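You operate a simulated robot arm through the tools that you are given. There is no shell and no other tool.

The job below is to be done with a simulated robot arm. You get a single attempt, and the scene is never put back.

JOB
Wipe the stain off the spare cover, grease the bare patch on its rim and lay the cover gasket on.
Fine: grey pad, then the green brush with grease from the tin on the red cart; gasket last; pad and brush go back. Set down upright: grey pad, green brush. A coat counts when it lies all over at full strength: go over it till it gets no stronger. What is to be rubbed or washed off counts as gone when no trace of it is left.

It is judged by the outcome, as a careful person would: the job done as asked, and still so three seconds after it is handed in. It fails if anything else is knocked over, pushed out of place, dropped, spilled or broken. Lids that push on must go on centred and level and be pressed home; caps that screw on are set level and turned clockwise until they are tight.

ROBOT AND FRAMES
A 6-joint arm with a two-finger parallel gripper, fixed in place. Base frame: the origin is at the foot of the arm, x ahead of it, y to its left, z up. Units: m, rad, N and s.
With the tool pointing down near the work surface it reaches from about 0.14 to 0.84 m from the base axis. Its first joint turns from -2.897 to 2.897 rad. Payload 3.91 kg.
The tool frame sits at the grasp point between the pads (the TCP): z along the fingers, y along the line on which they close. The tips reach 0.03 m beyond it. The gripper opens to 0.11 m. The fingers are 0.02 m wide and 0.01 m thick; the gripper's body (0.048 by 0.112 m) begins 0.055 m behind the TCP.
Orientation is that of the tool frame in the base frame, as a unit quaternion [w, x, y, z]. With the fingers straight down and closing along the base's y, the tool's x points along the base's -x, its y along +y and its z along -z.

CONTROLS
- The arm moves only by the tool drive_tool. Its argument "steps" is a list of rows, each an object (a shift or turn left out is 0, a gripper value left out holds the last) with "offset": the shift along the base's x, y, z in m, a list of three; "turn": the turn, a rotation vector about the base's x, y, z in degrees, a list of three; "jaw": the closure in counts, from 0 (fully open) to 255 (shut). In form: [{"offset": [x, y, z], "turn": [wx, wy, wz], "jaw": jaw}, ...]. A call has 1 to 20 rows; each row is the pose to reach, as a shift and turn from the pose commanded when the call began. Rows are played at 5 a second. More than 0.05 m and 0.15 rad between two rows, or a gripper value outside its range, and nothing of the call is played. Where a pose cannot be reached the arm comes as near as it can. A force on the tool above 80 N (or 10 N above the force at the start of the call, whichever is more), or a blocked arm, ends the call early, and 0.2 s more pass. Each finger travels about 0.108 m/s and halts on what it meets, pressing with about 35 N; the grip force reading is that of the motor and also rises with nothing between the fingers. The clock runs only during rows and for 0.2 s after the last one: add rows that repeat a pose to give the fingers time. The reply holds the time, the measured pose of the TCP, the force on the tool along the base axes, the opening and the grip force, in the units named above and with some noise, with the torque about the TCP (base axes, N m) and any sound that the robot's microphone picked up, and new pictures: "views" is both (left out), scene, wrist or none.
- Cameras (640 x 400 px; columns grow to the right, rows downward): "scene" is fixed at [0.0515, -0.501, 1.5728]; the picture's right is [0.17, -0.98, 0.00], its down [-0.86, -0.15, -0.49] and it looks along [0.48, 0.08, -0.87] (base axes); focal length 217 px, centre (320, 200). "wrist" rides on the gripper at [0.077, 0.007, -0.114] in the tool frame; the picture's right is [-0.09, 1.00, 0.00], its down [-0.80, -0.07, -0.59] and it looks along [-0.59, -0.05, 0.80] (tool axes); focal length 270 px, centre (320, 200). There is no depth. A picture from a camera that has moved, and an enlarged one, comes with that camera's place and axes in the base frame and with its lens.
- lift_body(by): slides the trunk up (or, below 0, down) by that many m; the arm rides with it, the base frame stays. It gives what a move gives, with no picture.
- enlarge(camera, box): a new picture of the part [left, top, right, bottom] of that camera's present view, enlarged. The clock stands still meanwhile.
- finish_job(): hands the job in; it is judged then, once.

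Places have to be worked out from the pictures, the camera data and where the tool is seen. Open the gripper and draw the arm clear of the work before you hand the job in, unless the task says otherwise.

The tools are called after ">>>" as name(argument=value, ...) on one line, values as JSON. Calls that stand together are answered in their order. drive_tool: Moves the arm, as the interface text tells. Its arguments: {"type":"object","properties":{"steps":{"type":"array"},"views":{"type":"string","enum":["both","scene","wrist","none"]}},"required":["steps"]} The other tools are called the same way: lift_body (by) slides the trunk up or down; enlarge (camera, box) takes an enlarged picture of a part of a camera's view; finish_job () hands the job in.

At the start:

```text
clock: 0.0
position: [0.2921, -0.2077, 1.3095]
ee_rot: [-0.001, 0.0, 1.0, 0.001]
wrist_force: [0.1, 0.5, 0.7]
torque: [0.01, 0.0, 0.04]
width: 0.11
finger_force: 0.0
trunk travel left (down, up): [-0.475, 0.065]
```

scene: 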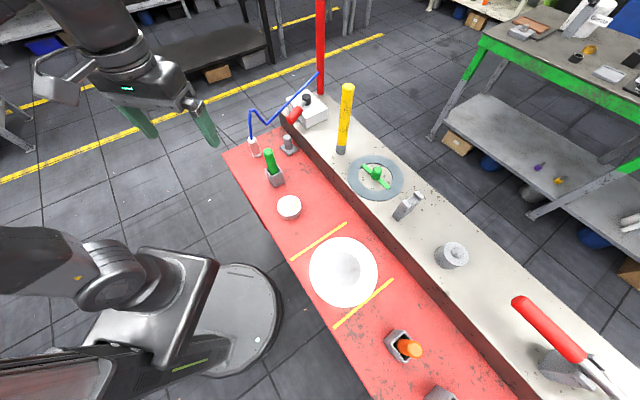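
wrist: 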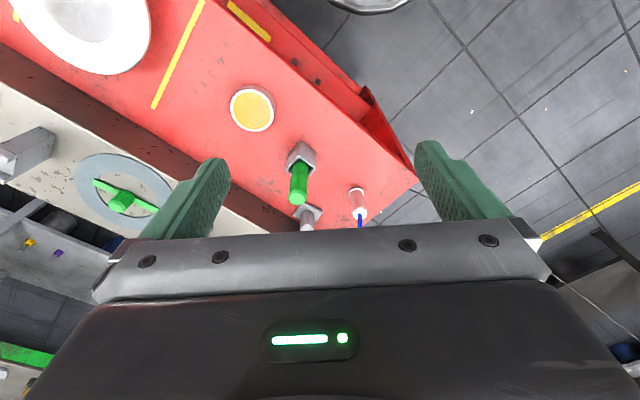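

The scene shows a red cart with a white cover, a tin, a green brush in a holder, and a bench shelf with the gasket and a grey object. I take enlarged pictures to identify each item first.

>>> enlarge(camera="scene", box=[220, 60, 380, 160])

>>> enlarge(camera="scene", box=[230, 130, 390, 230])

>>> enlarge(camera="scene", box=[270, 210, 430, 310])

>>> enlarge(camera="scene", box=[340, 140, 500, 280])

>>> enlarge(camera="scene", box=[360, 280, 640, 400])

```text
4.00 times, centred on (300, 110) of scene
camera zoom: at [0.0515, -0.501, 1.5728], right [0.17, -0.98, 0.0], down [-0.86, -0.15, -0.49], along [0.48, 0.08, -0.87], focal length 869 px, centre (400, 560)
```

zoom: 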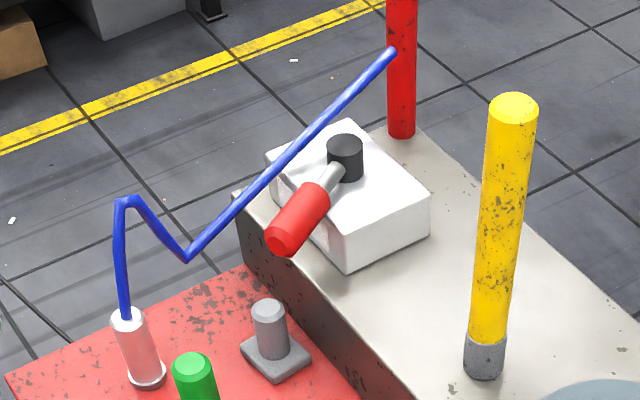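

```text
4.00 times, centred on (310, 180) of scene
camera zoom: at [0.0515, -0.501, 1.5728], right [0.17, -0.98, 0.0], down [-0.86, -0.15, -0.49], along [0.48, 0.08, -0.87], focal length 869 px, centre (360, 280)
```

zoom: 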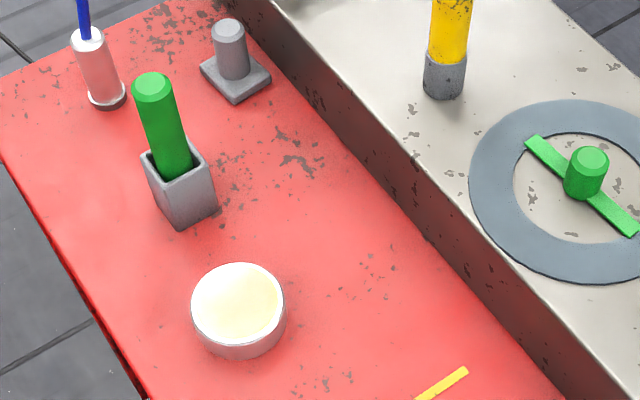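

```text
4.00 times, centred on (350, 260) of scene
camera zoom: at [0.0515, -0.501, 1.5728], right [0.17, -0.98, 0.0], down [-0.86, -0.15, -0.49], along [0.48, 0.08, -0.87], focal length 869 px, centre (200, -40)
```

zoom: 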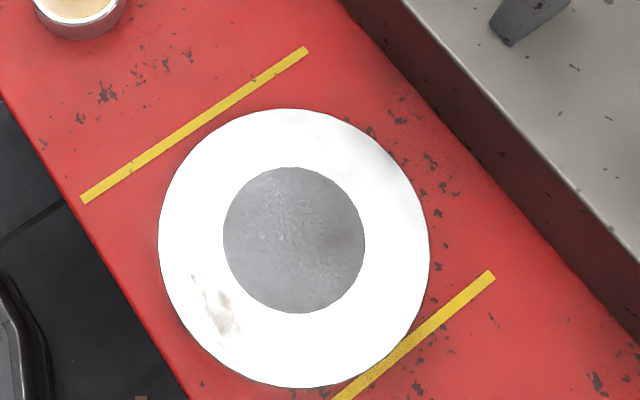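

```text
2.86 times, centred on (420, 210) of scene
camera zoom: at [0.0515, -0.501, 1.5728], right [0.17, -0.98, 0.0], down [-0.86, -0.15, -0.49], along [0.48, 0.08, -0.87], focal length 621 px, centre (34, 171)
```

zoom: 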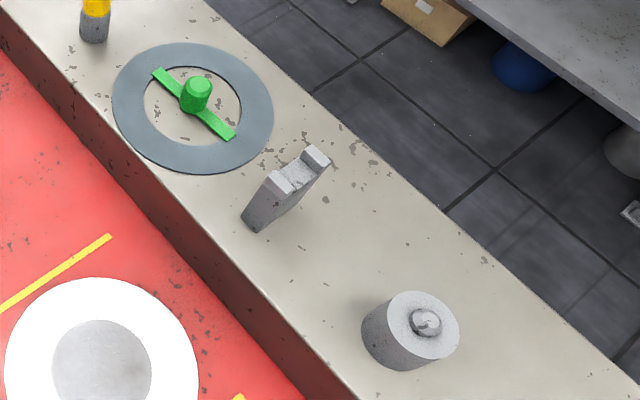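

```text
2.29 times, centred on (500, 340) of scene
camera zoom: at [0.0515, -0.501, 1.5728], right [0.17, -0.98, 0.0], down [-0.86, -0.15, -0.49], along [0.48, 0.08, -0.87], focal length 496 px, centre (-91, -120)
```

zoom: 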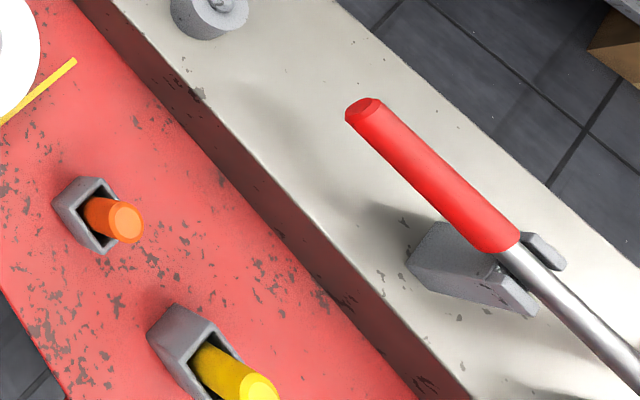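

The rough stereo fix puts the tin top at about (0.365, -0.342, 0.92) and the green handle top at about (0.487, -0.26, 1.05). I enlarge the wrist view to refine these points.

>>> enlarge(camera="wrist", box=[220, 70, 420, 240])

>>> enlarge(camera="wrist", box=[0, 0, 280, 240])

>>> enlarge(camera="scene", box=[270, 130, 310, 160])

```text
2.35 times, centred on (320, 155) of wrist
camera zoom: at [0.216, -0.2007, 1.4244], right [0.09, 1.0, 0.0], down [0.8, -0.07, 0.59], along [0.59, -0.05, -0.8], focal length 636 px, centre (320, 306)
```

zoom: 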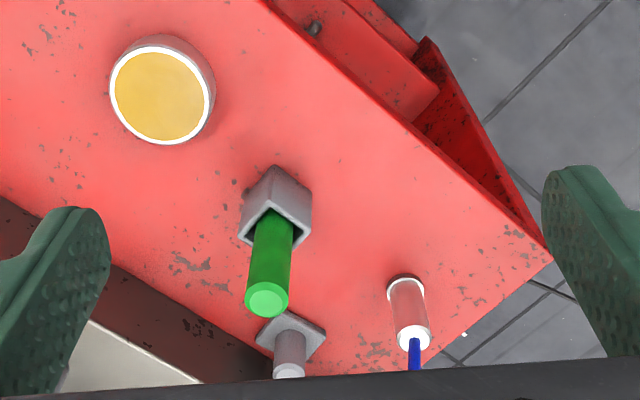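

```text
1.67 times, centred on (140, 120) of wrist
camera zoom: at [0.216, -0.2007, 1.4244], right [0.09, 1.0, 0.0], down [0.8, -0.07, 0.59], along [0.59, -0.05, -0.8], focal length 450 px, centre (620, 333)
```

zoom: 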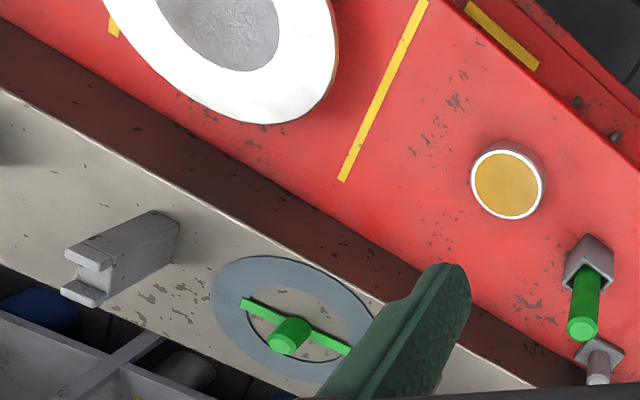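

```text
13.33 times, centred on (290, 145) of scene
camera zoom: at [0.0515, -0.501, 1.5728], right [0.17, -0.98, 0.0], down [-0.86, -0.15, -0.49], along [0.48, 0.08, -0.87], focal length 2896 px, centre (720, 933)
```

zoom: 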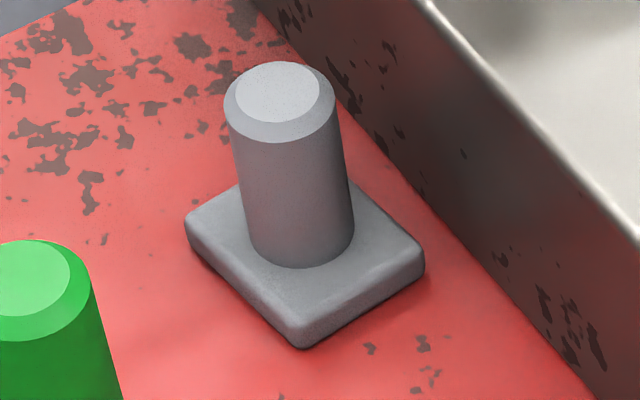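

The grey pad appears to stand at about (0.645, -0.268), handle top at z≈0.95, close to the bottle with the bent blue rod. I tilt the tool so the wrist camera sees that corner and shows where the rod runs.

>>> drive_tool(steps=[{"offset": [-0.03, 0, 0.0], "turn": [0, -8, 0]}, {"offset": [-0.06, 0, 0.0], "turn": [0, -16, 0]}, {"offset": [-0.08, 0, 0.0], "turn": [0, -24, 0]}, {"offset": [-0.08, 0, 0.0], "turn": [0, -24, 0]}], views="both")

```text
clock: 1.0
position: [0.2122, -0.2074, 1.3121]
ee_rot: [0.208, 0.001, 0.978, 0.0]
wrist_force: [-0.6, 0.0, -0.3]
torque: [-0.01, 0.0, 0.03]
width: 0.1099
finger_force: 0.0
trunk travel left (down, up): [-0.475, 0.065]
camera wrist: at [0.0956, -0.2002, 1.3853], right [0.08, 1.0, 0.04], down [0.49, -0.07, 0.87], along [0.87, -0.05, -0.49], focal length 270 px, centre (320, 200)
```

scene: 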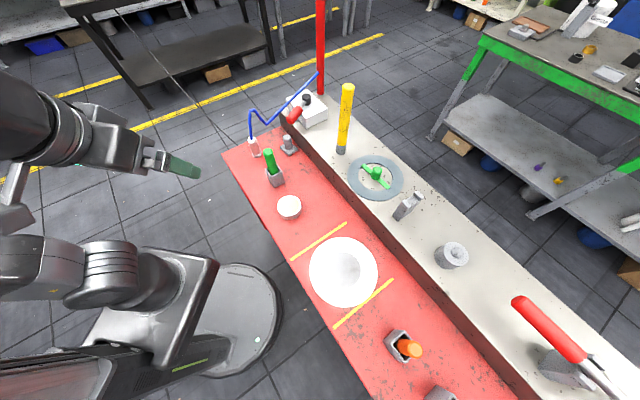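
wrist: 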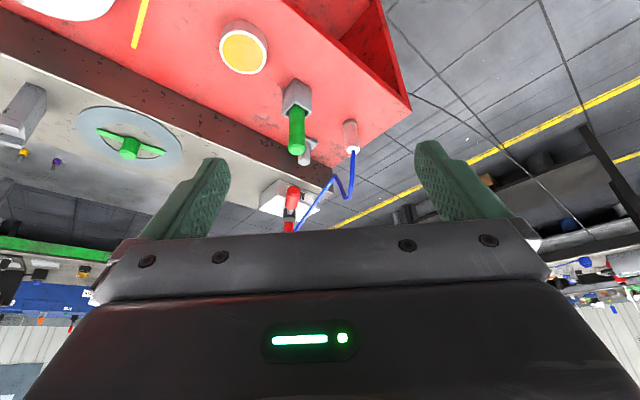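

Now the rod and the pad corner are in view; I enlarge it in both cameras for stereo.

>>> enlarge(camera="wrist", box=[200, 60, 420, 240])

>>> enlarge(camera="wrist", box=[0, 0, 240, 180])

>>> enlarge(camera="wrist", box=[270, 100, 380, 235])

```text
2.22 times, centred on (310, 150) of wrist
camera zoom: at [0.0956, -0.2002, 1.3853], right [0.08, 1.0, 0.04], down [0.49, -0.07, 0.87], along [0.87, -0.05, -0.49], focal length 601 px, centre (342, 311)
```

zoom: 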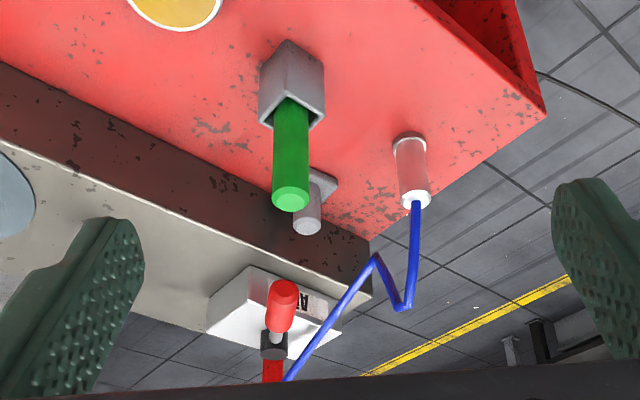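

```text
2.22 times, centred on (120, 90) of wrist
camera zoom: at [0.0956, -0.2002, 1.3853], right [0.08, 1.0, 0.04], down [0.49, -0.07, 0.87], along [0.87, -0.05, -0.49], focal length 601 px, centre (764, 444)
```

zoom: 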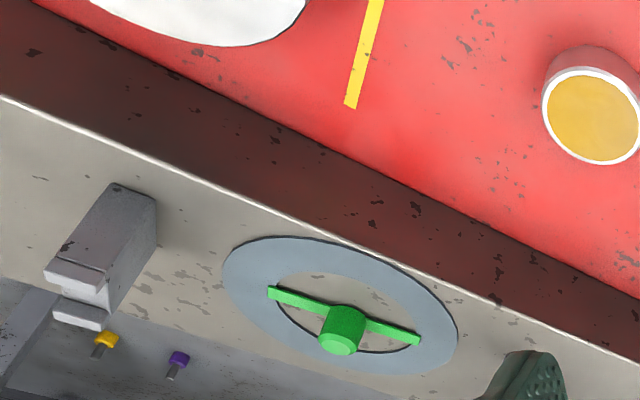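

```text
2.96 times, centred on (325, 168) of wrist
camera zoom: at [0.0956, -0.2002, 1.3853], right [0.08, 1.0, 0.04], down [0.49, -0.07, 0.87], along [0.87, -0.05, -0.49], focal length 801 px, centre (305, 296)
```

zoom: 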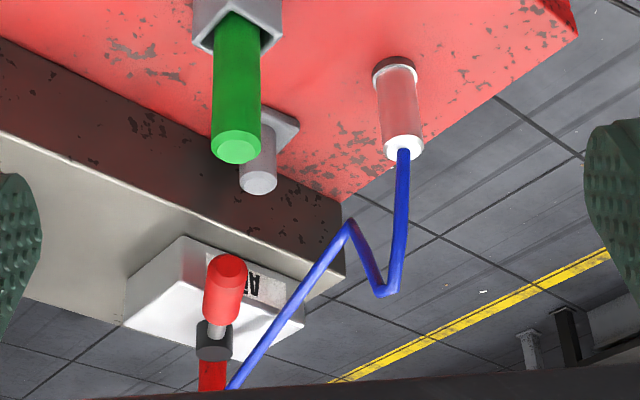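

Stereo gives the bottle top at ≈(0.607,-0.144,0.966), with the rod rising to ≈(0.63,-0.17,1.08), dipping to ≈(0.66,-0.19,1.0) and then running out over the bench, about 7 cm from the pad handle. Next I swing the camera round to see the cover at about (0.20,-0.55).

>>> drive_tool(steps=[{"offset": [0, -0.01, -0.01], "turn": [0, 0, -8]}, {"offset": [0, -0.02, -0.02], "turn": [0, 0, -16]}, {"offset": [0, -0.03, -0.03], "turn": [0, 0, -24]}, {"offset": [0, -0.04, -0.04], "turn": [0, 0, -32]}, {"offset": [-0.01, -0.05, -0.05], "turn": [0, 0, -40]}, {"offset": [-0.01, -0.06, -0.06], "turn": [0, 0, -48]}, {"offset": [-0.01, -0.07, -0.07], "turn": [0, 0, -56]}, {"offset": [-0.02, -0.08, -0.08], "turn": [0, 0, -64]}, {"offset": [-0.02, -0.09, -0.09], "turn": [0, 0, -72]}, {"offset": [-0.02, -0.1, -0.1], "turn": [0, 0, -80]}, {"offset": [-0.02, -0.11, -0.11], "turn": [0, 0, -88]}, {"offset": [-0.02, -0.12, -0.11], "turn": [0, 0, -90]}, {"offset": [-0.02, -0.12, -0.11], "turn": [0, 0, -90]}], views="both")

```text
clock: 3.8
position: [0.1908, -0.3274, 1.1991]
ee_rot: [0.147, 0.693, 0.69, -0.147]
wrist_force: [0.1, 0.4, -0.7]
torque: [-0.01, -0.03, 0.01]
width: 0.1101
finger_force: 0.1
trunk travel left (down, up): [-0.475, 0.065]
camera wrist: at [0.1988, -0.2116, 1.2728], right [1.0, -0.08, 0.04], down [-0.07, -0.49, 0.87], along [-0.05, -0.87, -0.49], focal length 270 px, centre (320, 200)
```

scene: 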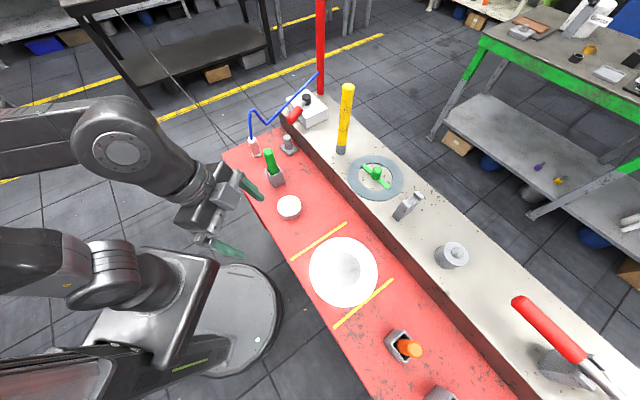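
wrist: 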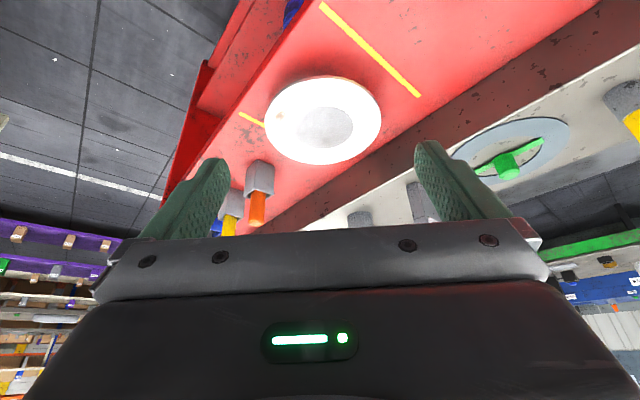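

I enlarge the cover, the gasket and the neighbouring holders in the wrist view.

>>> enlarge(camera="wrist", box=[250, 60, 400, 180])

>>> enlarge(camera="wrist", box=[400, 80, 640, 230])

>>> enlarge(camera="scene", box=[300, 230, 385, 310])

>>> enlarge(camera="scene", box=[335, 145, 415, 210])

```text
3.33 times, centred on (325, 120) of wrist
camera zoom: at [0.1988, -0.2116, 1.2728], right [1.0, -0.08, 0.04], down [-0.07, -0.49, 0.87], along [-0.05, -0.87, -0.49], focal length 901 px, centre (303, 467)
```

zoom: 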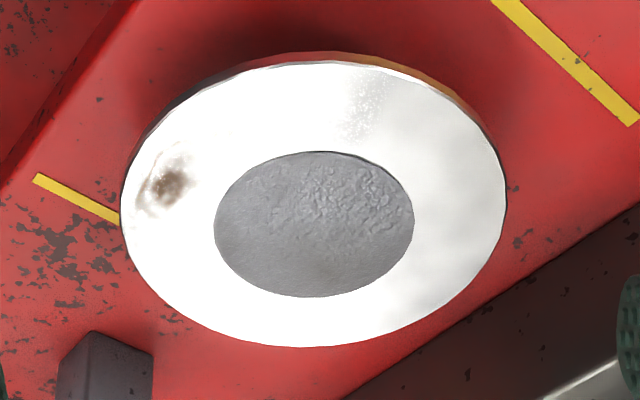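

```text
2.67 times, centred on (520, 155) of wrist
camera zoom: at [0.1988, -0.2116, 1.2728], right [1.0, -0.08, 0.04], down [-0.07, -0.49, 0.87], along [-0.05, -0.87, -0.49], focal length 721 px, centre (-213, 320)
```

zoom: 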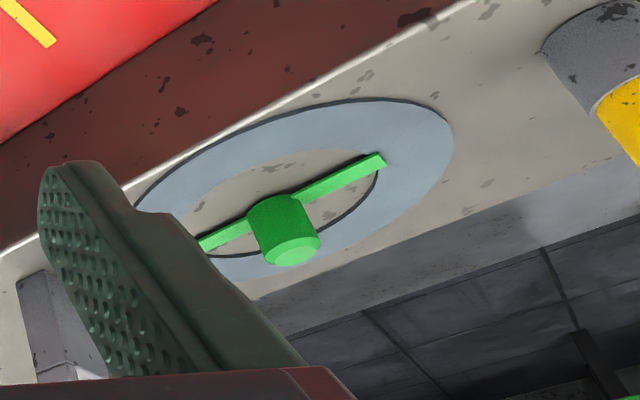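

```text
5.00 times, centred on (342, 270) of scene
camera zoom: at [0.0515, -0.501, 1.5728], right [0.17, -0.98, 0.0], down [-0.86, -0.15, -0.49], along [0.48, 0.08, -0.87], focal length 1086 px, centre (208, -150)
```

zoom: 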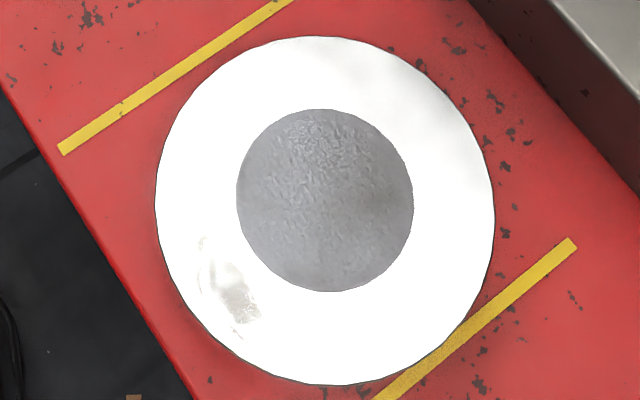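

```text
6.15 times, centred on (375, 178) of scene
camera zoom: at [0.0515, -0.501, 1.5728], right [0.17, -0.98, 0.0], down [-0.86, -0.15, -0.49], along [0.48, 0.08, -0.87], focal length 1337 px, centre (-18, 338)
```

zoom: 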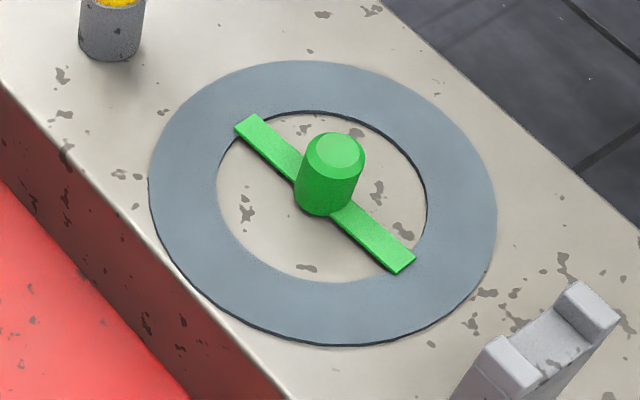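

The cover is at about (0.188,-0.543) with top near z≈0.945; the brown stain sits on its outer-left rim. I zoom further on the rim to find the bare patch.

>>> enlarge(camera="wrist", box=[320, 70, 385, 120])

>>> enlarge(camera="wrist", box=[320, 110, 385, 165])

>>> enlarge(camera="scene", box=[335, 230, 385, 280])

>>> enlarge(camera="scene", box=[300, 265, 350, 312])

>>> enlarge(camera="wrist", box=[260, 90, 310, 140])

```text
8.00 times, centred on (352, 95) of wrist
camera zoom: at [0.1988, -0.2116, 1.2728], right [1.0, -0.08, 0.04], down [-0.07, -0.49, 0.87], along [-0.05, -0.87, -0.49], focal length 2162 px, centre (60, 1040)
```

zoom: 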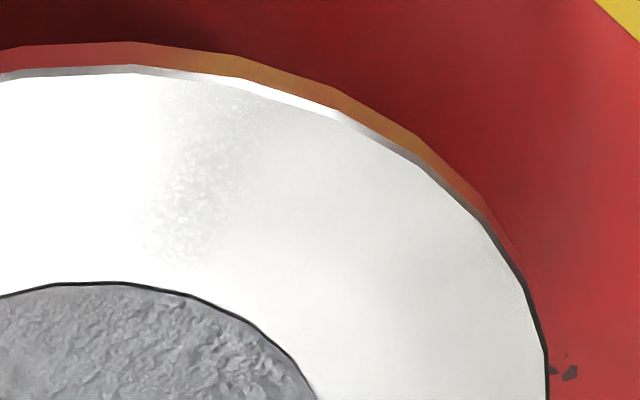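

```text
7.27 times, centred on (352, 138) of wrist
camera zoom: at [0.1988, -0.2116, 1.2728], right [1.0, -0.08, 0.04], down [-0.07, -0.49, 0.87], along [-0.05, -0.87, -0.49], focal length 1966 px, centre (84, 654)
```

zoom: 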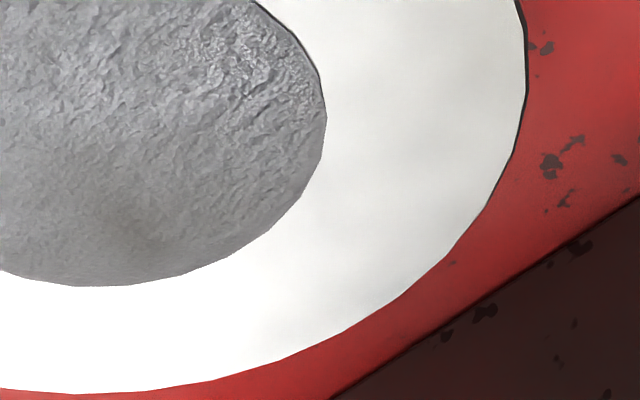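

```text
8.00 times, centred on (360, 255) of scene
camera zoom: at [0.0515, -0.501, 1.5728], right [0.17, -0.98, 0.0], down [-0.86, -0.15, -0.49], along [0.48, 0.08, -0.87], focal length 1738 px, centre (0, -240)
```

zoom: 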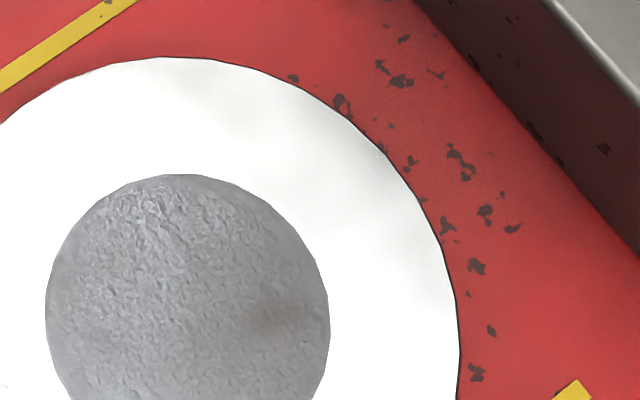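

```text
8.51 times, centred on (325, 288) of scene
camera zoom: at [0.0515, -0.501, 1.5728], right [0.17, -0.98, 0.0], down [-0.86, -0.15, -0.49], along [0.48, 0.08, -0.87], focal length 1849 px, centre (277, -553)
```

zoom: 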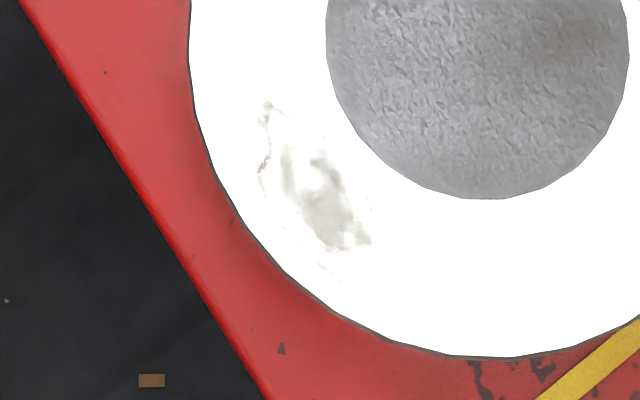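

```text
8.00 times, centred on (285, 115) of wrist
camera zoom: at [0.1988, -0.2116, 1.2728], right [1.0, -0.08, 0.04], down [-0.07, -0.49, 0.87], along [-0.05, -0.87, -0.49], focal length 2162 px, centre (600, 880)
```

zoom: 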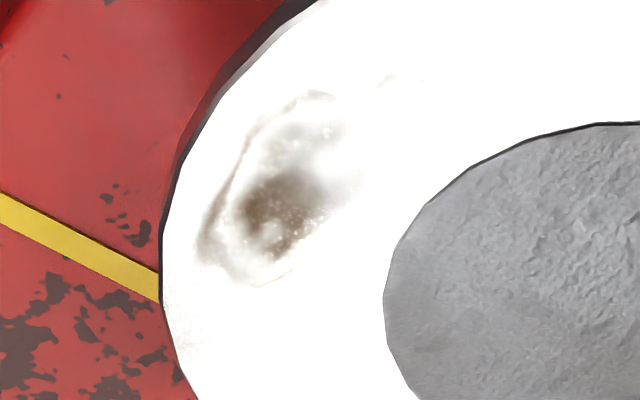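

The annulus is nearly white-saturated, so the bare patch is not yet clear. I bring the camera closer over the cover (staying above 1.07 m) to see its surface.

>>> drive_tool(steps=[{"offset": [0, -0.04, -0.03]}, {"offset": [0, -0.08, -0.065]}, {"offset": [0, -0.12, -0.1]}, {"offset": [0, -0.12, -0.1]}], views="wrist")

>>> enlarge(camera="wrist", box=[200, 0, 480, 180])

```text
refused: row 2 steps farther than a row can; nothing moved
```

```text
2.22 times, centred on (340, 90) of wrist
camera zoom: at [0.1988, -0.2116, 1.2728], right [1.0, -0.08, 0.04], down [-0.07, -0.49, 0.87], along [-0.05, -0.87, -0.49], focal length 601 px, centre (276, 444)
```

zoom: 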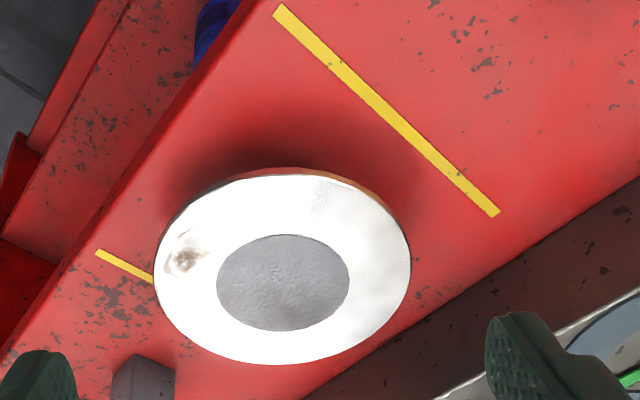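

A row exceeded 0.05 m in length; I repeat the approach with smaller rows.

>>> drive_tool(steps=[{"offset": [0, -0.035, -0.03]}, {"offset": [0, -0.07, -0.06]}, {"offset": [0, -0.1, -0.085]}, {"offset": [0, -0.12, -0.1]}, {"offset": [0, -0.12, -0.1]}], views="wrist")

```text
clock: 5.0
position: [0.1931, -0.4478, 1.1038]
ee_rot: [0.147, 0.692, 0.691, -0.147]
wrist_force: [0.2, 0.3, -0.4]
torque: [0.01, -0.05, 0.04]
width: 0.1102
finger_force: 0.1
trunk travel left (down, up): [-0.475, 0.065]
camera wrist: at [0.2006, -0.331, 1.1762], right [1.0, -0.08, 0.04], down [-0.07, -0.49, 0.87], along [-0.05, -0.87, -0.49], focal length 270 px, centre (320, 200)
```

wrist: 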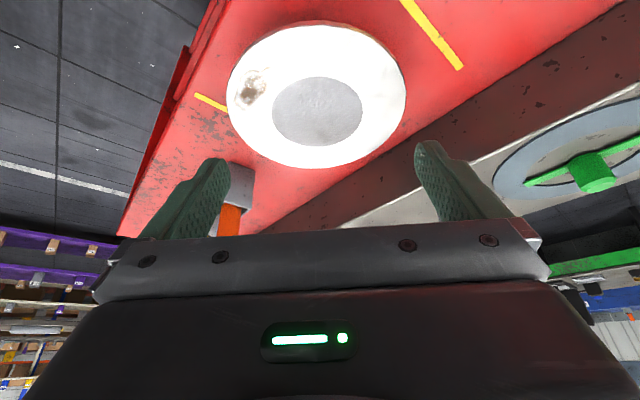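

>>> enlarge(camera="wrist", box=[210, 10, 420, 180])

>>> enlarge(camera="wrist", box=[320, 20, 410, 100])

>>> enlarge(camera="wrist", box=[320, 90, 410, 170])

>>> enlarge(camera="wrist", box=[225, 60, 325, 170])

```text
2.35 times, centred on (315, 95) of wrist
camera zoom: at [0.2006, -0.331, 1.1762], right [1.0, -0.08, 0.04], down [-0.07, -0.49, 0.87], along [-0.05, -0.87, -0.49], focal length 636 px, centre (332, 447)
```

zoom: 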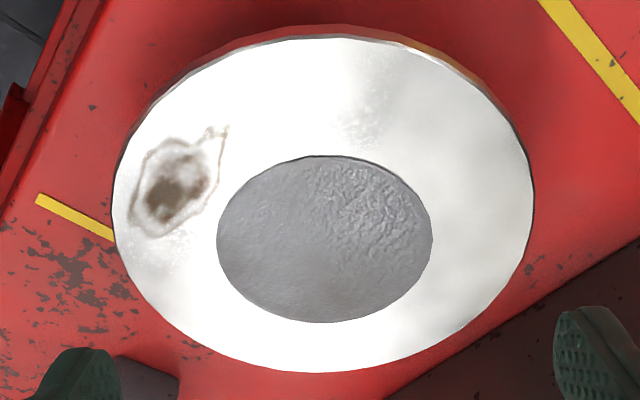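

```text
5.00 times, centred on (365, 60) of wrist
camera zoom: at [0.2006, -0.331, 1.1762], right [1.0, -0.08, 0.04], down [-0.07, -0.49, 0.87], along [-0.05, -0.87, -0.49], focal length 1351 px, centre (95, 900)
```

zoom: 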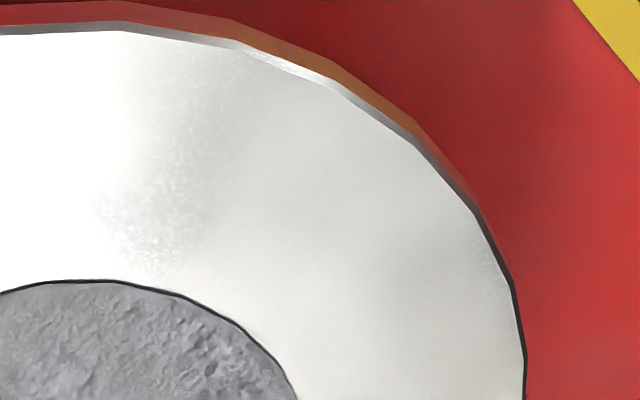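

```text
5.00 times, centred on (365, 130) of wrist
camera zoom: at [0.2006, -0.331, 1.1762], right [1.0, -0.08, 0.04], down [-0.07, -0.49, 0.87], along [-0.05, -0.87, -0.49], focal length 1351 px, centre (95, 550)
```

zoom: 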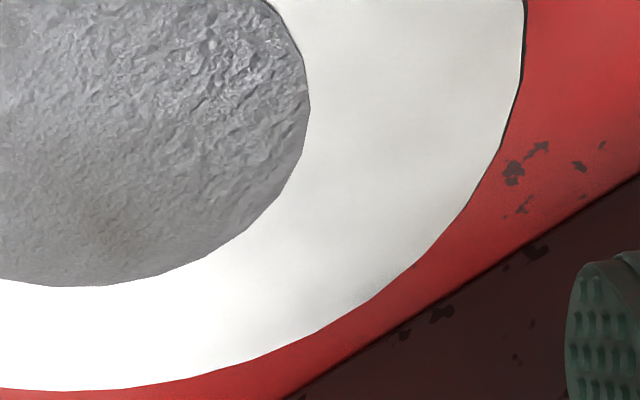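

```text
3.64 times, centred on (275, 115) of wrist
camera zoom: at [0.2006, -0.331, 1.1762], right [1.0, -0.08, 0.04], down [-0.07, -0.49, 0.87], along [-0.05, -0.87, -0.49], focal length 983 px, centre (484, 509)
```

zoom: 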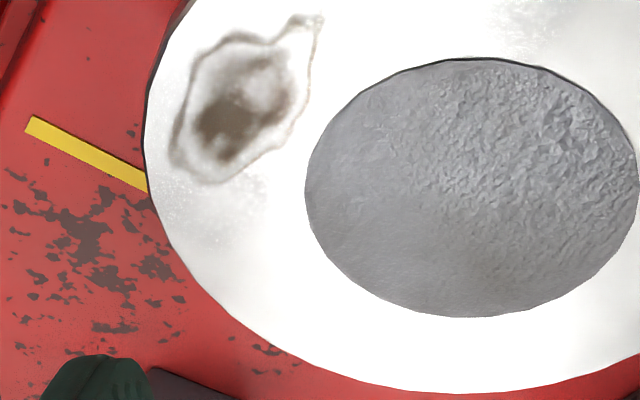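

The stain is clear; the "bare patch" could be masked by reflections. I circle the camera about the cover by 40° to tell reflections from real surface marks.

>>> drive_tool(steps=[{"offset": [0.012, -0.004, 0], "turn": [0, 0, -8]}, {"offset": [0.024, -0.008, 0], "turn": [0, 0, -16]}, {"offset": [0.036, -0.014, 0], "turn": [0, 0, -24]}, {"offset": [0.048, -0.02, 0], "turn": [0, 0, -32]}, {"offset": [0.06, -0.025, 0], "turn": [0, 0, -40]}, {"offset": [0.06, -0.025, 0], "turn": [0, 0, -40]}], views="both")

>>> enlarge(camera="wrist", box=[210, 10, 420, 180])

>>> enlarge(camera="scene", box=[300, 230, 385, 310])

```text
clock: 6.4
position: [0.2534, -0.4732, 1.1012]
ee_rot: [0.087, 0.888, 0.412, -0.188]
wrist_force: [-0.3, -0.5, 0.0]
torque: [-0.01, 0.02, 0.02]
width: 0.11
finger_force: 0.0
trunk travel left (down, up): [-0.475, 0.065]
camera wrist: at [0.3345, -0.3884, 1.1742], right [0.71, -0.7, 0.04], down [-0.37, -0.33, 0.87], along [-0.6, -0.63, -0.49], focal length 270 px, centre (320, 200)
```

scene: 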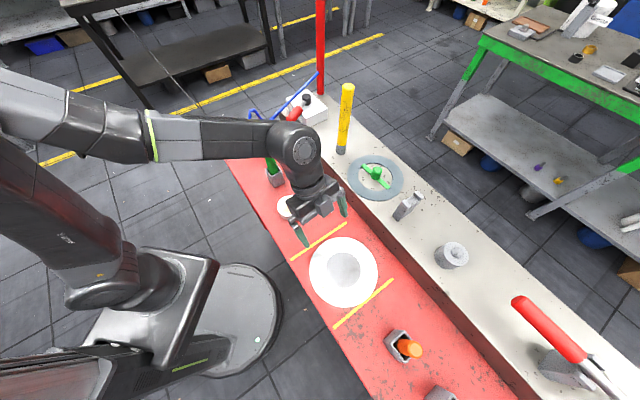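
wrist: 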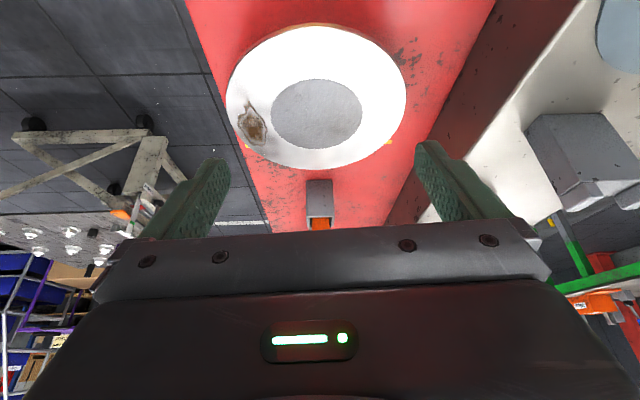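

```text
2.35 times, centred on (315, 95) of wrist
camera zoom: at [0.3345, -0.3884, 1.1742], right [0.71, -0.7, 0.04], down [-0.37, -0.33, 0.87], along [-0.6, -0.63, -0.49], focal length 636 px, centre (332, 447)
```

zoom: 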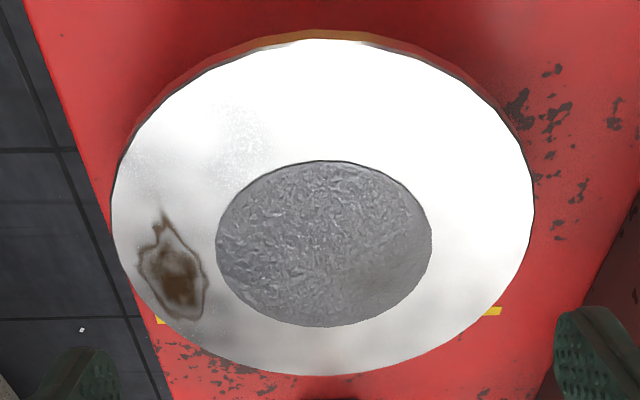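

```text
5.00 times, centred on (342, 270) of scene
camera zoom: at [0.0515, -0.501, 1.5728], right [0.17, -0.98, 0.0], down [-0.86, -0.15, -0.49], along [0.48, 0.08, -0.87], focal length 1086 px, centre (208, -150)
```

zoom: 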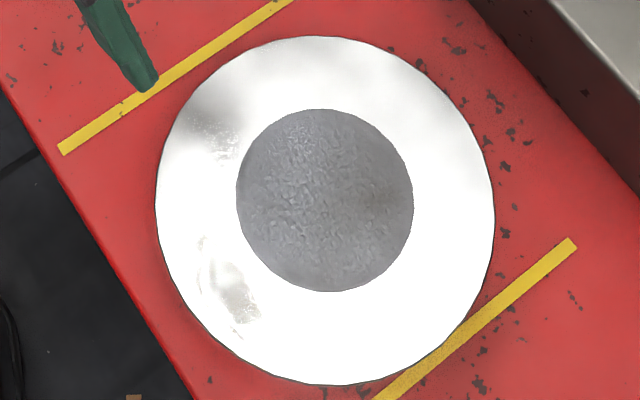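

A mottled area stays fixed at about (+0.02,+0.07) from the cover centre in all three views, so it's a real surface mark. I zoom in on it and other parts of the rim.

>>> enlarge(camera="wrist", box=[240, 25, 330, 95])

>>> enlarge(camera="wrist", box=[225, 80, 315, 170])

>>> enlarge(camera="scene", box=[308, 235, 348, 275])

>>> enlarge(camera="wrist", box=[310, 90, 410, 170])

```text
5.71 times, centred on (285, 60) of wrist
camera zoom: at [0.3345, -0.3884, 1.1742], right [0.71, -0.7, 0.04], down [-0.37, -0.33, 0.87], along [-0.6, -0.63, -0.49], focal length 1544 px, centre (520, 1000)
```

zoom: 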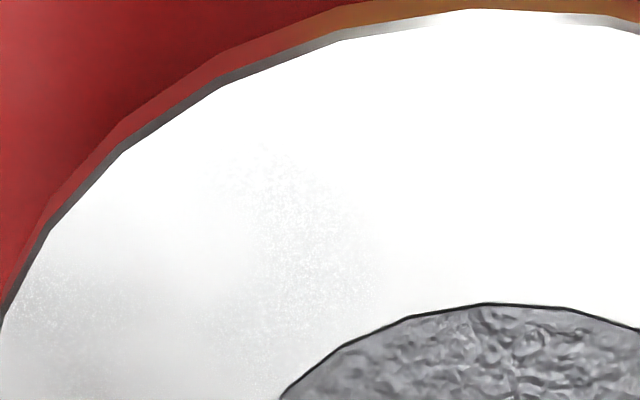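

```text
4.44 times, centred on (270, 125) of wrist
camera zoom: at [0.3345, -0.3884, 1.1742], right [0.71, -0.7, 0.04], down [-0.37, -0.33, 0.87], along [-0.6, -0.63, -0.49], focal length 1201 px, centre (542, 533)
```

zoom: 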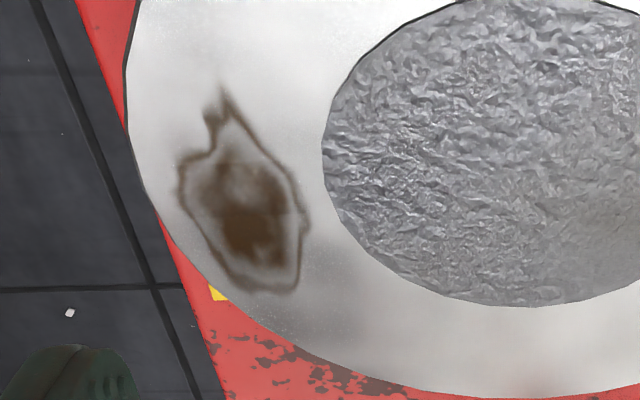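

```text
10.00 times, centred on (328, 255) of scene
camera zoom: at [0.0515, -0.501, 1.5728], right [0.17, -0.98, 0.0], down [-0.86, -0.15, -0.49], along [0.48, 0.08, -0.87], focal length 2172 px, centre (240, -350)
```

zoom: 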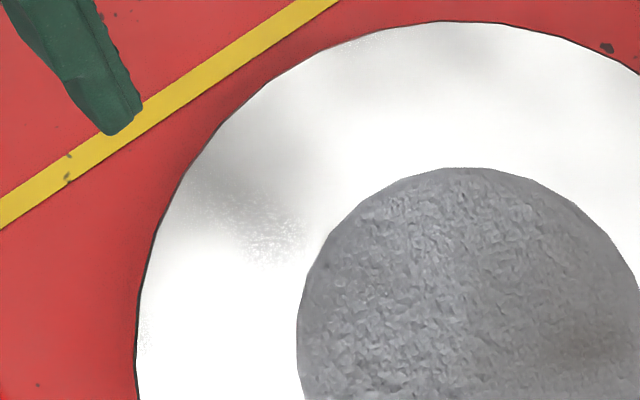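

```text
5.00 times, centred on (360, 130) of wrist
camera zoom: at [0.3345, -0.3884, 1.1742], right [0.71, -0.7, 0.04], down [-0.37, -0.33, 0.87], along [-0.6, -0.63, -0.49], focal length 1351 px, centre (120, 550)
```

zoom: 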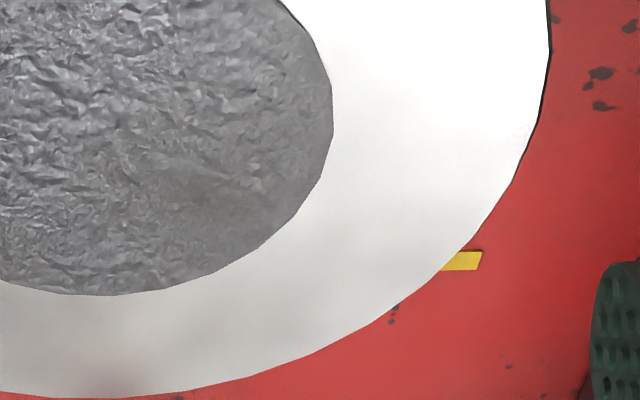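

To kill the overexposure I put the camera almost straight above the cover, so that the rim mirrors the dark gripper instead of the bright lamps.

>>> drive_tool(steps=[{"offset": [-0.016, -0.016, 0.003], "turn": [5.4, -4.5, 0]}, {"offset": [-0.032, -0.032, 0.006], "turn": [10.7, -9, 0]}, {"offset": [-0.048, -0.048, 0.009], "turn": [16.1, -13.5, 0]}, {"offset": [-0.064, -0.064, 0.012], "turn": [21.5, -18, 0]}, {"offset": [-0.08, -0.08, 0.015], "turn": [26.8, -22.5, 0]}, {"offset": [-0.094, -0.095, 0.017], "turn": [32.2, -27, 0]}, {"offset": [-0.094, -0.095, 0.017], "turn": [32.2, -27, 0]}], views="wrist")

>>> enlarge(camera="wrist", box=[200, 10, 440, 210])

```text
clock: 8.0
position: [0.1597, -0.5665, 1.1169]
ee_rot: [-0.066, 0.895, 0.417, 0.142]
wrist_force: [-0.6, 0.0, 0.3]
torque: [0.0, 0.0, 0.02]
width: 0.1101
finger_force: 0.0
trunk travel left (down, up): [-0.475, 0.065]
camera wrist: at [0.1899, -0.5432, 1.25], right [0.71, -0.7, -0.03], down [-0.66, -0.68, 0.32], along [-0.24, -0.21, -0.95], focal length 270 px, centre (320, 200)
```

wrist: 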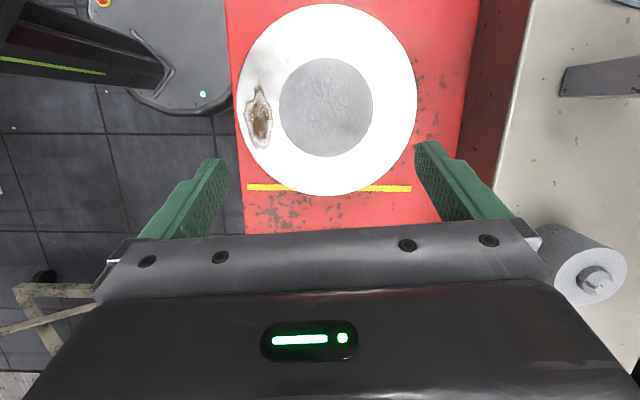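

```text
2.00 times, centred on (320, 110) of wrist
camera zoom: at [0.1899, -0.5432, 1.25], right [0.71, -0.7, -0.03], down [-0.66, -0.68, 0.32], along [-0.24, -0.21, -0.95], focal length 541 px, centre (320, 380)
```

zoom: 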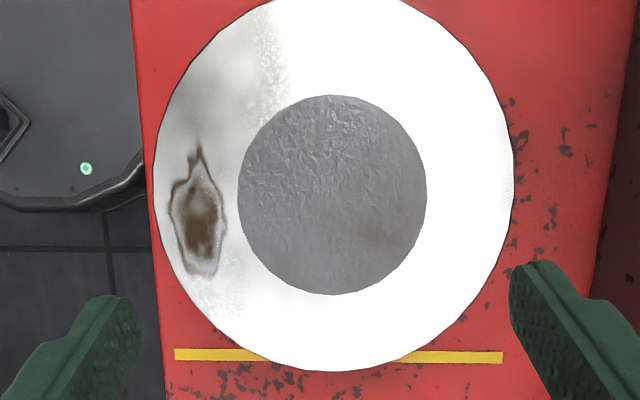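

Speckled borders again appear at the same places on the rim (≈72° and ≈180° round from +x), which flank the stain. I enlarge these areas in this overhead view.

>>> enlarge(camera="wrist", box=[230, 0, 330, 70])

>>> enlarge(camera="wrist", box=[230, 60, 310, 130])

>>> enlarge(camera="wrist", box=[235, 120, 335, 200])

>>> enlarge(camera="wrist", box=[330, 0, 430, 100])

>>> enlarge(camera="wrist", box=[330, 95, 430, 200])

```text
5.71 times, centred on (280, 35) of wrist
camera zoom: at [0.1899, -0.5432, 1.25], right [0.71, -0.7, -0.03], down [-0.66, -0.68, 0.32], along [-0.24, -0.21, -0.95], focal length 1544 px, centre (549, 1143)
```

zoom: 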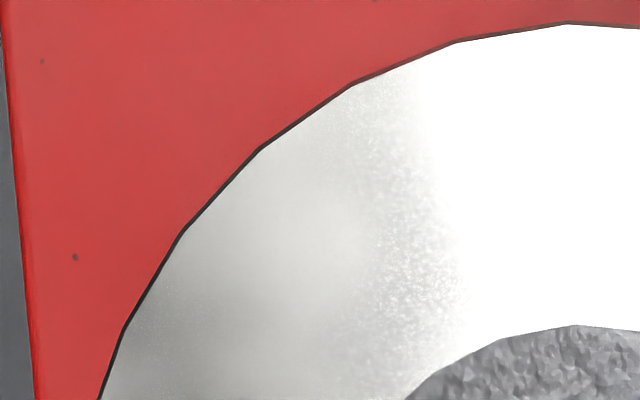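

```text
5.71 times, centred on (270, 95) of wrist
camera zoom: at [0.1899, -0.5432, 1.25], right [0.71, -0.7, -0.03], down [-0.66, -0.68, 0.32], along [-0.24, -0.21, -0.95], focal length 1544 px, centre (606, 800)
```

zoom: 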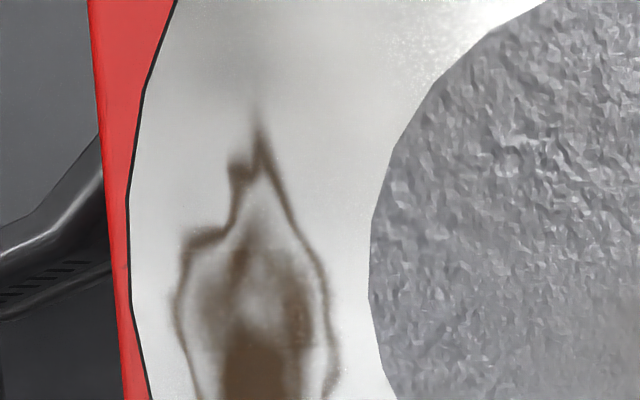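

```text
5.00 times, centred on (285, 160) of wrist
camera zoom: at [0.1899, -0.5432, 1.25], right [0.71, -0.7, -0.03], down [-0.66, -0.68, 0.32], along [-0.24, -0.21, -0.95], focal length 1351 px, centre (495, 400)
```

zoom: 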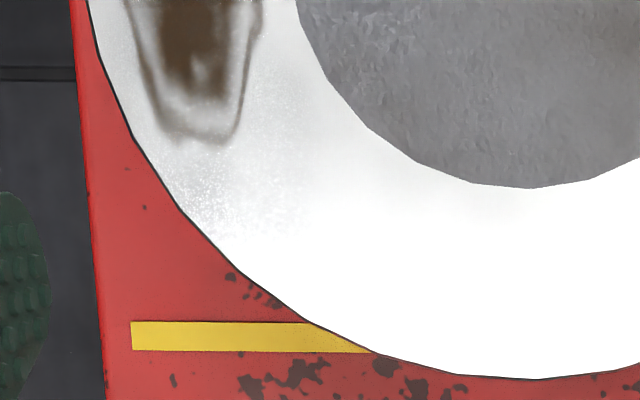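

```text
4.00 times, centred on (380, 50) of wrist
camera zoom: at [0.1899, -0.5432, 1.25], right [0.71, -0.7, -0.03], down [-0.66, -0.68, 0.32], along [-0.24, -0.21, -0.95], focal length 1081 px, centre (80, 800)
```

zoom: 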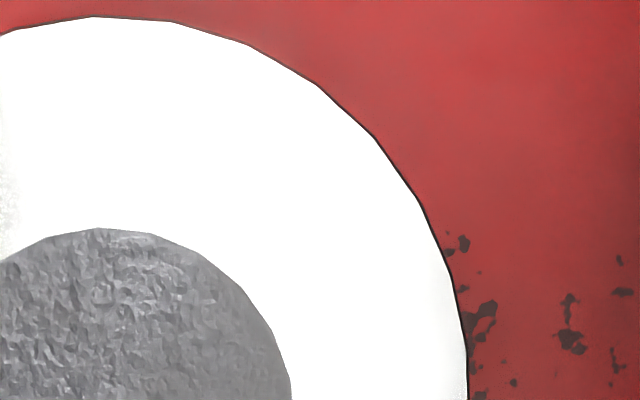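

```text
3.81 times, centred on (380, 148) of wrist
camera zoom: at [0.1899, -0.5432, 1.25], right [0.71, -0.7, -0.03], down [-0.66, -0.68, 0.32], along [-0.24, -0.21, -0.95], focal length 1030 px, centre (91, 400)
```

zoom: 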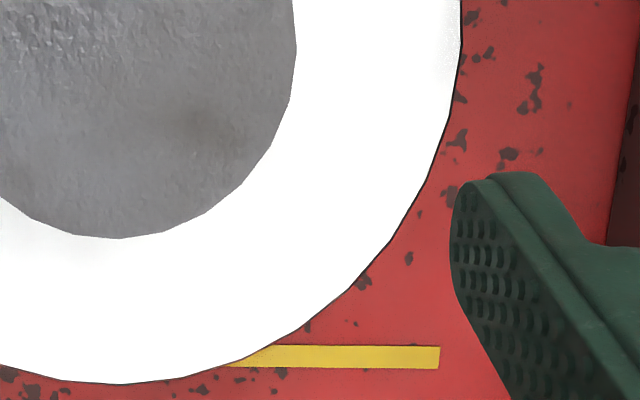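

The speckled spot at relative (+0.02,+0.06) is the same point in four views, so it's probably real. I check the fixed camera's present view of the rim, now that the gripper changes the light there.

>>> enlarge(camera="scene", box=[295, 225, 395, 315])

>>> enlarge(camera="scene", box=[200, 60, 480, 330])

```text
4.44 times, centred on (345, 270) of scene
camera zoom: at [0.0515, -0.501, 1.5728], right [0.17, -0.98, 0.0], down [-0.86, -0.15, -0.49], along [0.48, 0.08, -0.87], focal length 965 px, centre (209, -111)
```

zoom: 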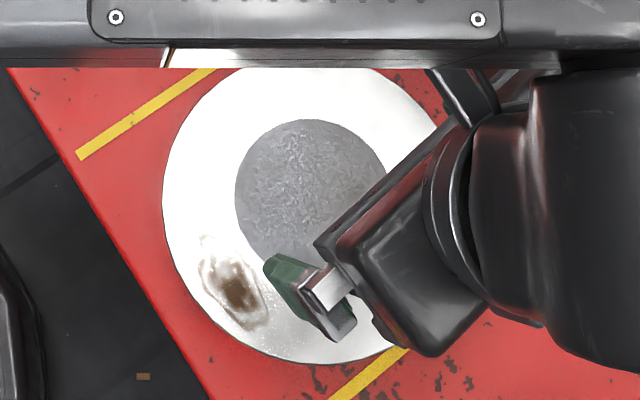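

```text
1.48 times, centred on (340, 195) of scene
camera zoom: at [0.0515, -0.501, 1.5728], right [0.17, -0.98, 0.0], down [-0.86, -0.15, -0.49], along [0.48, 0.08, -0.87], focal length 322 px, centre (290, 207)
```

zoom: 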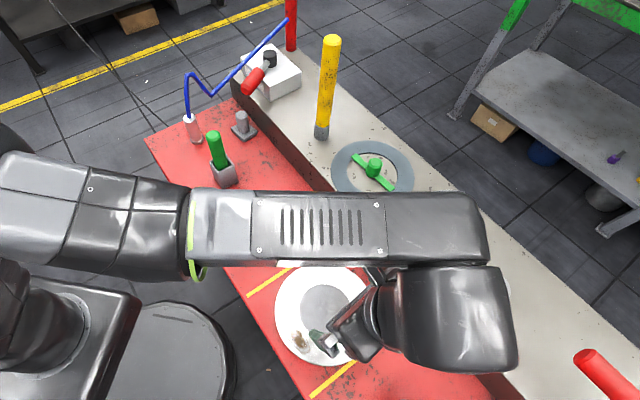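

I now go back toward the robot side: first undo the tilt while rising a little, then swing the camera to look at the cover from the robot's side.

>>> drive_tool(steps=[{"offset": [0.01, 0.01, 0.02], "turn": [-5.4, 4.5, 0]}, {"offset": [0.02, 0.02, 0.04], "turn": [-10.7, 9, 0]}, {"offset": [0.03, 0.03, 0.05], "turn": [-16.1, 13.5, 0]}, {"offset": [0.04, 0.05, 0.06], "turn": [-21.5, 18, 0]}, {"offset": [0.05, 0.07, 0.06], "turn": [-26.8, 22.5, 0]}, {"offset": [0.06, 0.09, 0.06], "turn": [-32.2, 27, 0]}, {"offset": [0.06, 0.09, 0.06], "turn": [-32.2, 27, 0]}], views="none")

>>> drive_tool(steps=[{"offset": [-0.01, 0, 0], "turn": [0, 0, 8]}, {"offset": [-0.02, 0, 0], "turn": [0, 0, 16]}, {"offset": [-0.03, 0, 0], "turn": [0, 0, 24]}, {"offset": [-0.04, 0, 0], "turn": [0, 0, 32]}, {"offset": [-0.05, 0, 0], "turn": [0, 0, 40]}, {"offset": [-0.06, 0, 0], "turn": [0, 0, 48]}, {"offset": [-0.07, 0, 0], "turn": [0, 0, 56]}, {"offset": [-0.08, 0, 0], "turn": [0, 0, 64]}, {"offset": [-0.09, 0, 0], "turn": [0, 0, 72]}, {"offset": [-0.1, 0, -0.01], "turn": [0, 0, 80]}, {"offset": [-0.104, 0, -0.03], "turn": [0, 0, 88]}, {"offset": [-0.104, 0, -0.05], "turn": [0, 0, 90]}, {"offset": [-0.104, 0, -0.05], "turn": [0, 0, 90]}], views="both")

>>> enlarge(camera="wrist", box=[200, 0, 440, 200])

```text
clock: 9.6
position: [0.2171, -0.4787, 1.1799]
ee_rot: [0.088, 0.887, 0.413, -0.189]
wrist_force: [0.8, -0.5, -0.6]
torque: [-0.01, -0.03, 0.01]
width: 0.1102
finger_force: 0.1
trunk travel left (down, up): [-0.475, 0.065]
```

```text
clock: 12.4
position: [0.1147, -0.4776, 1.1266]
ee_rot: [0.195, 0.335, 0.919, -0.072]
wrist_force: [0.3, 0.2, -0.3]
torque: [0.0, 0.02, 0.0]
width: 0.1101
finger_force: 0.0
trunk travel left (down, up): [-0.475, 0.065]
camera wrist: at [0.0312, -0.3966, 1.1997], right [0.7, 0.71, 0.04], down [0.33, -0.37, 0.87], along [0.63, -0.6, -0.49], focal length 270 px, centre (320, 200)
```

scene: 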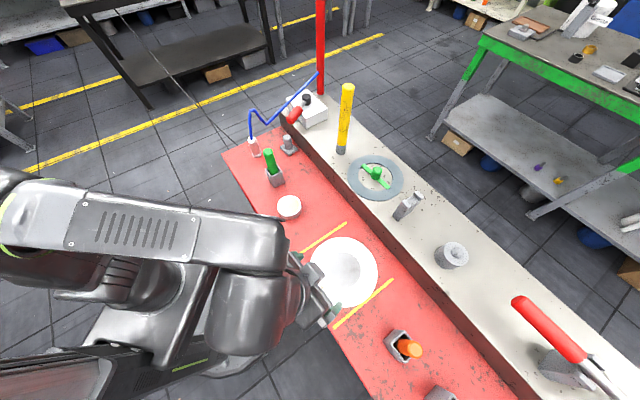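
wrist: 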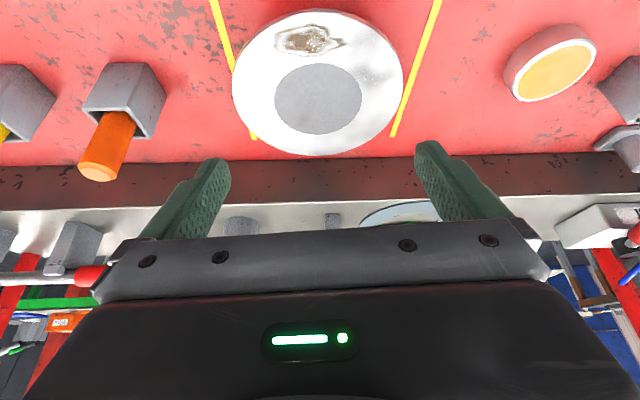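

```text
2.00 times, centred on (320, 100) of wrist
camera zoom: at [0.0312, -0.3966, 1.1997], right [0.7, 0.71, 0.04], down [0.33, -0.37, 0.87], along [0.63, -0.6, -0.49], focal length 541 px, centre (320, 400)
```

zoom: 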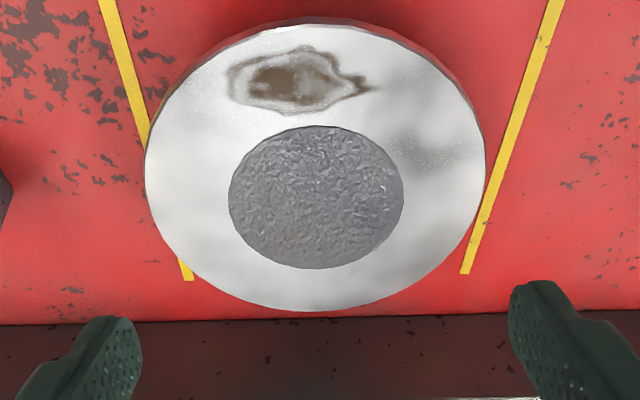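

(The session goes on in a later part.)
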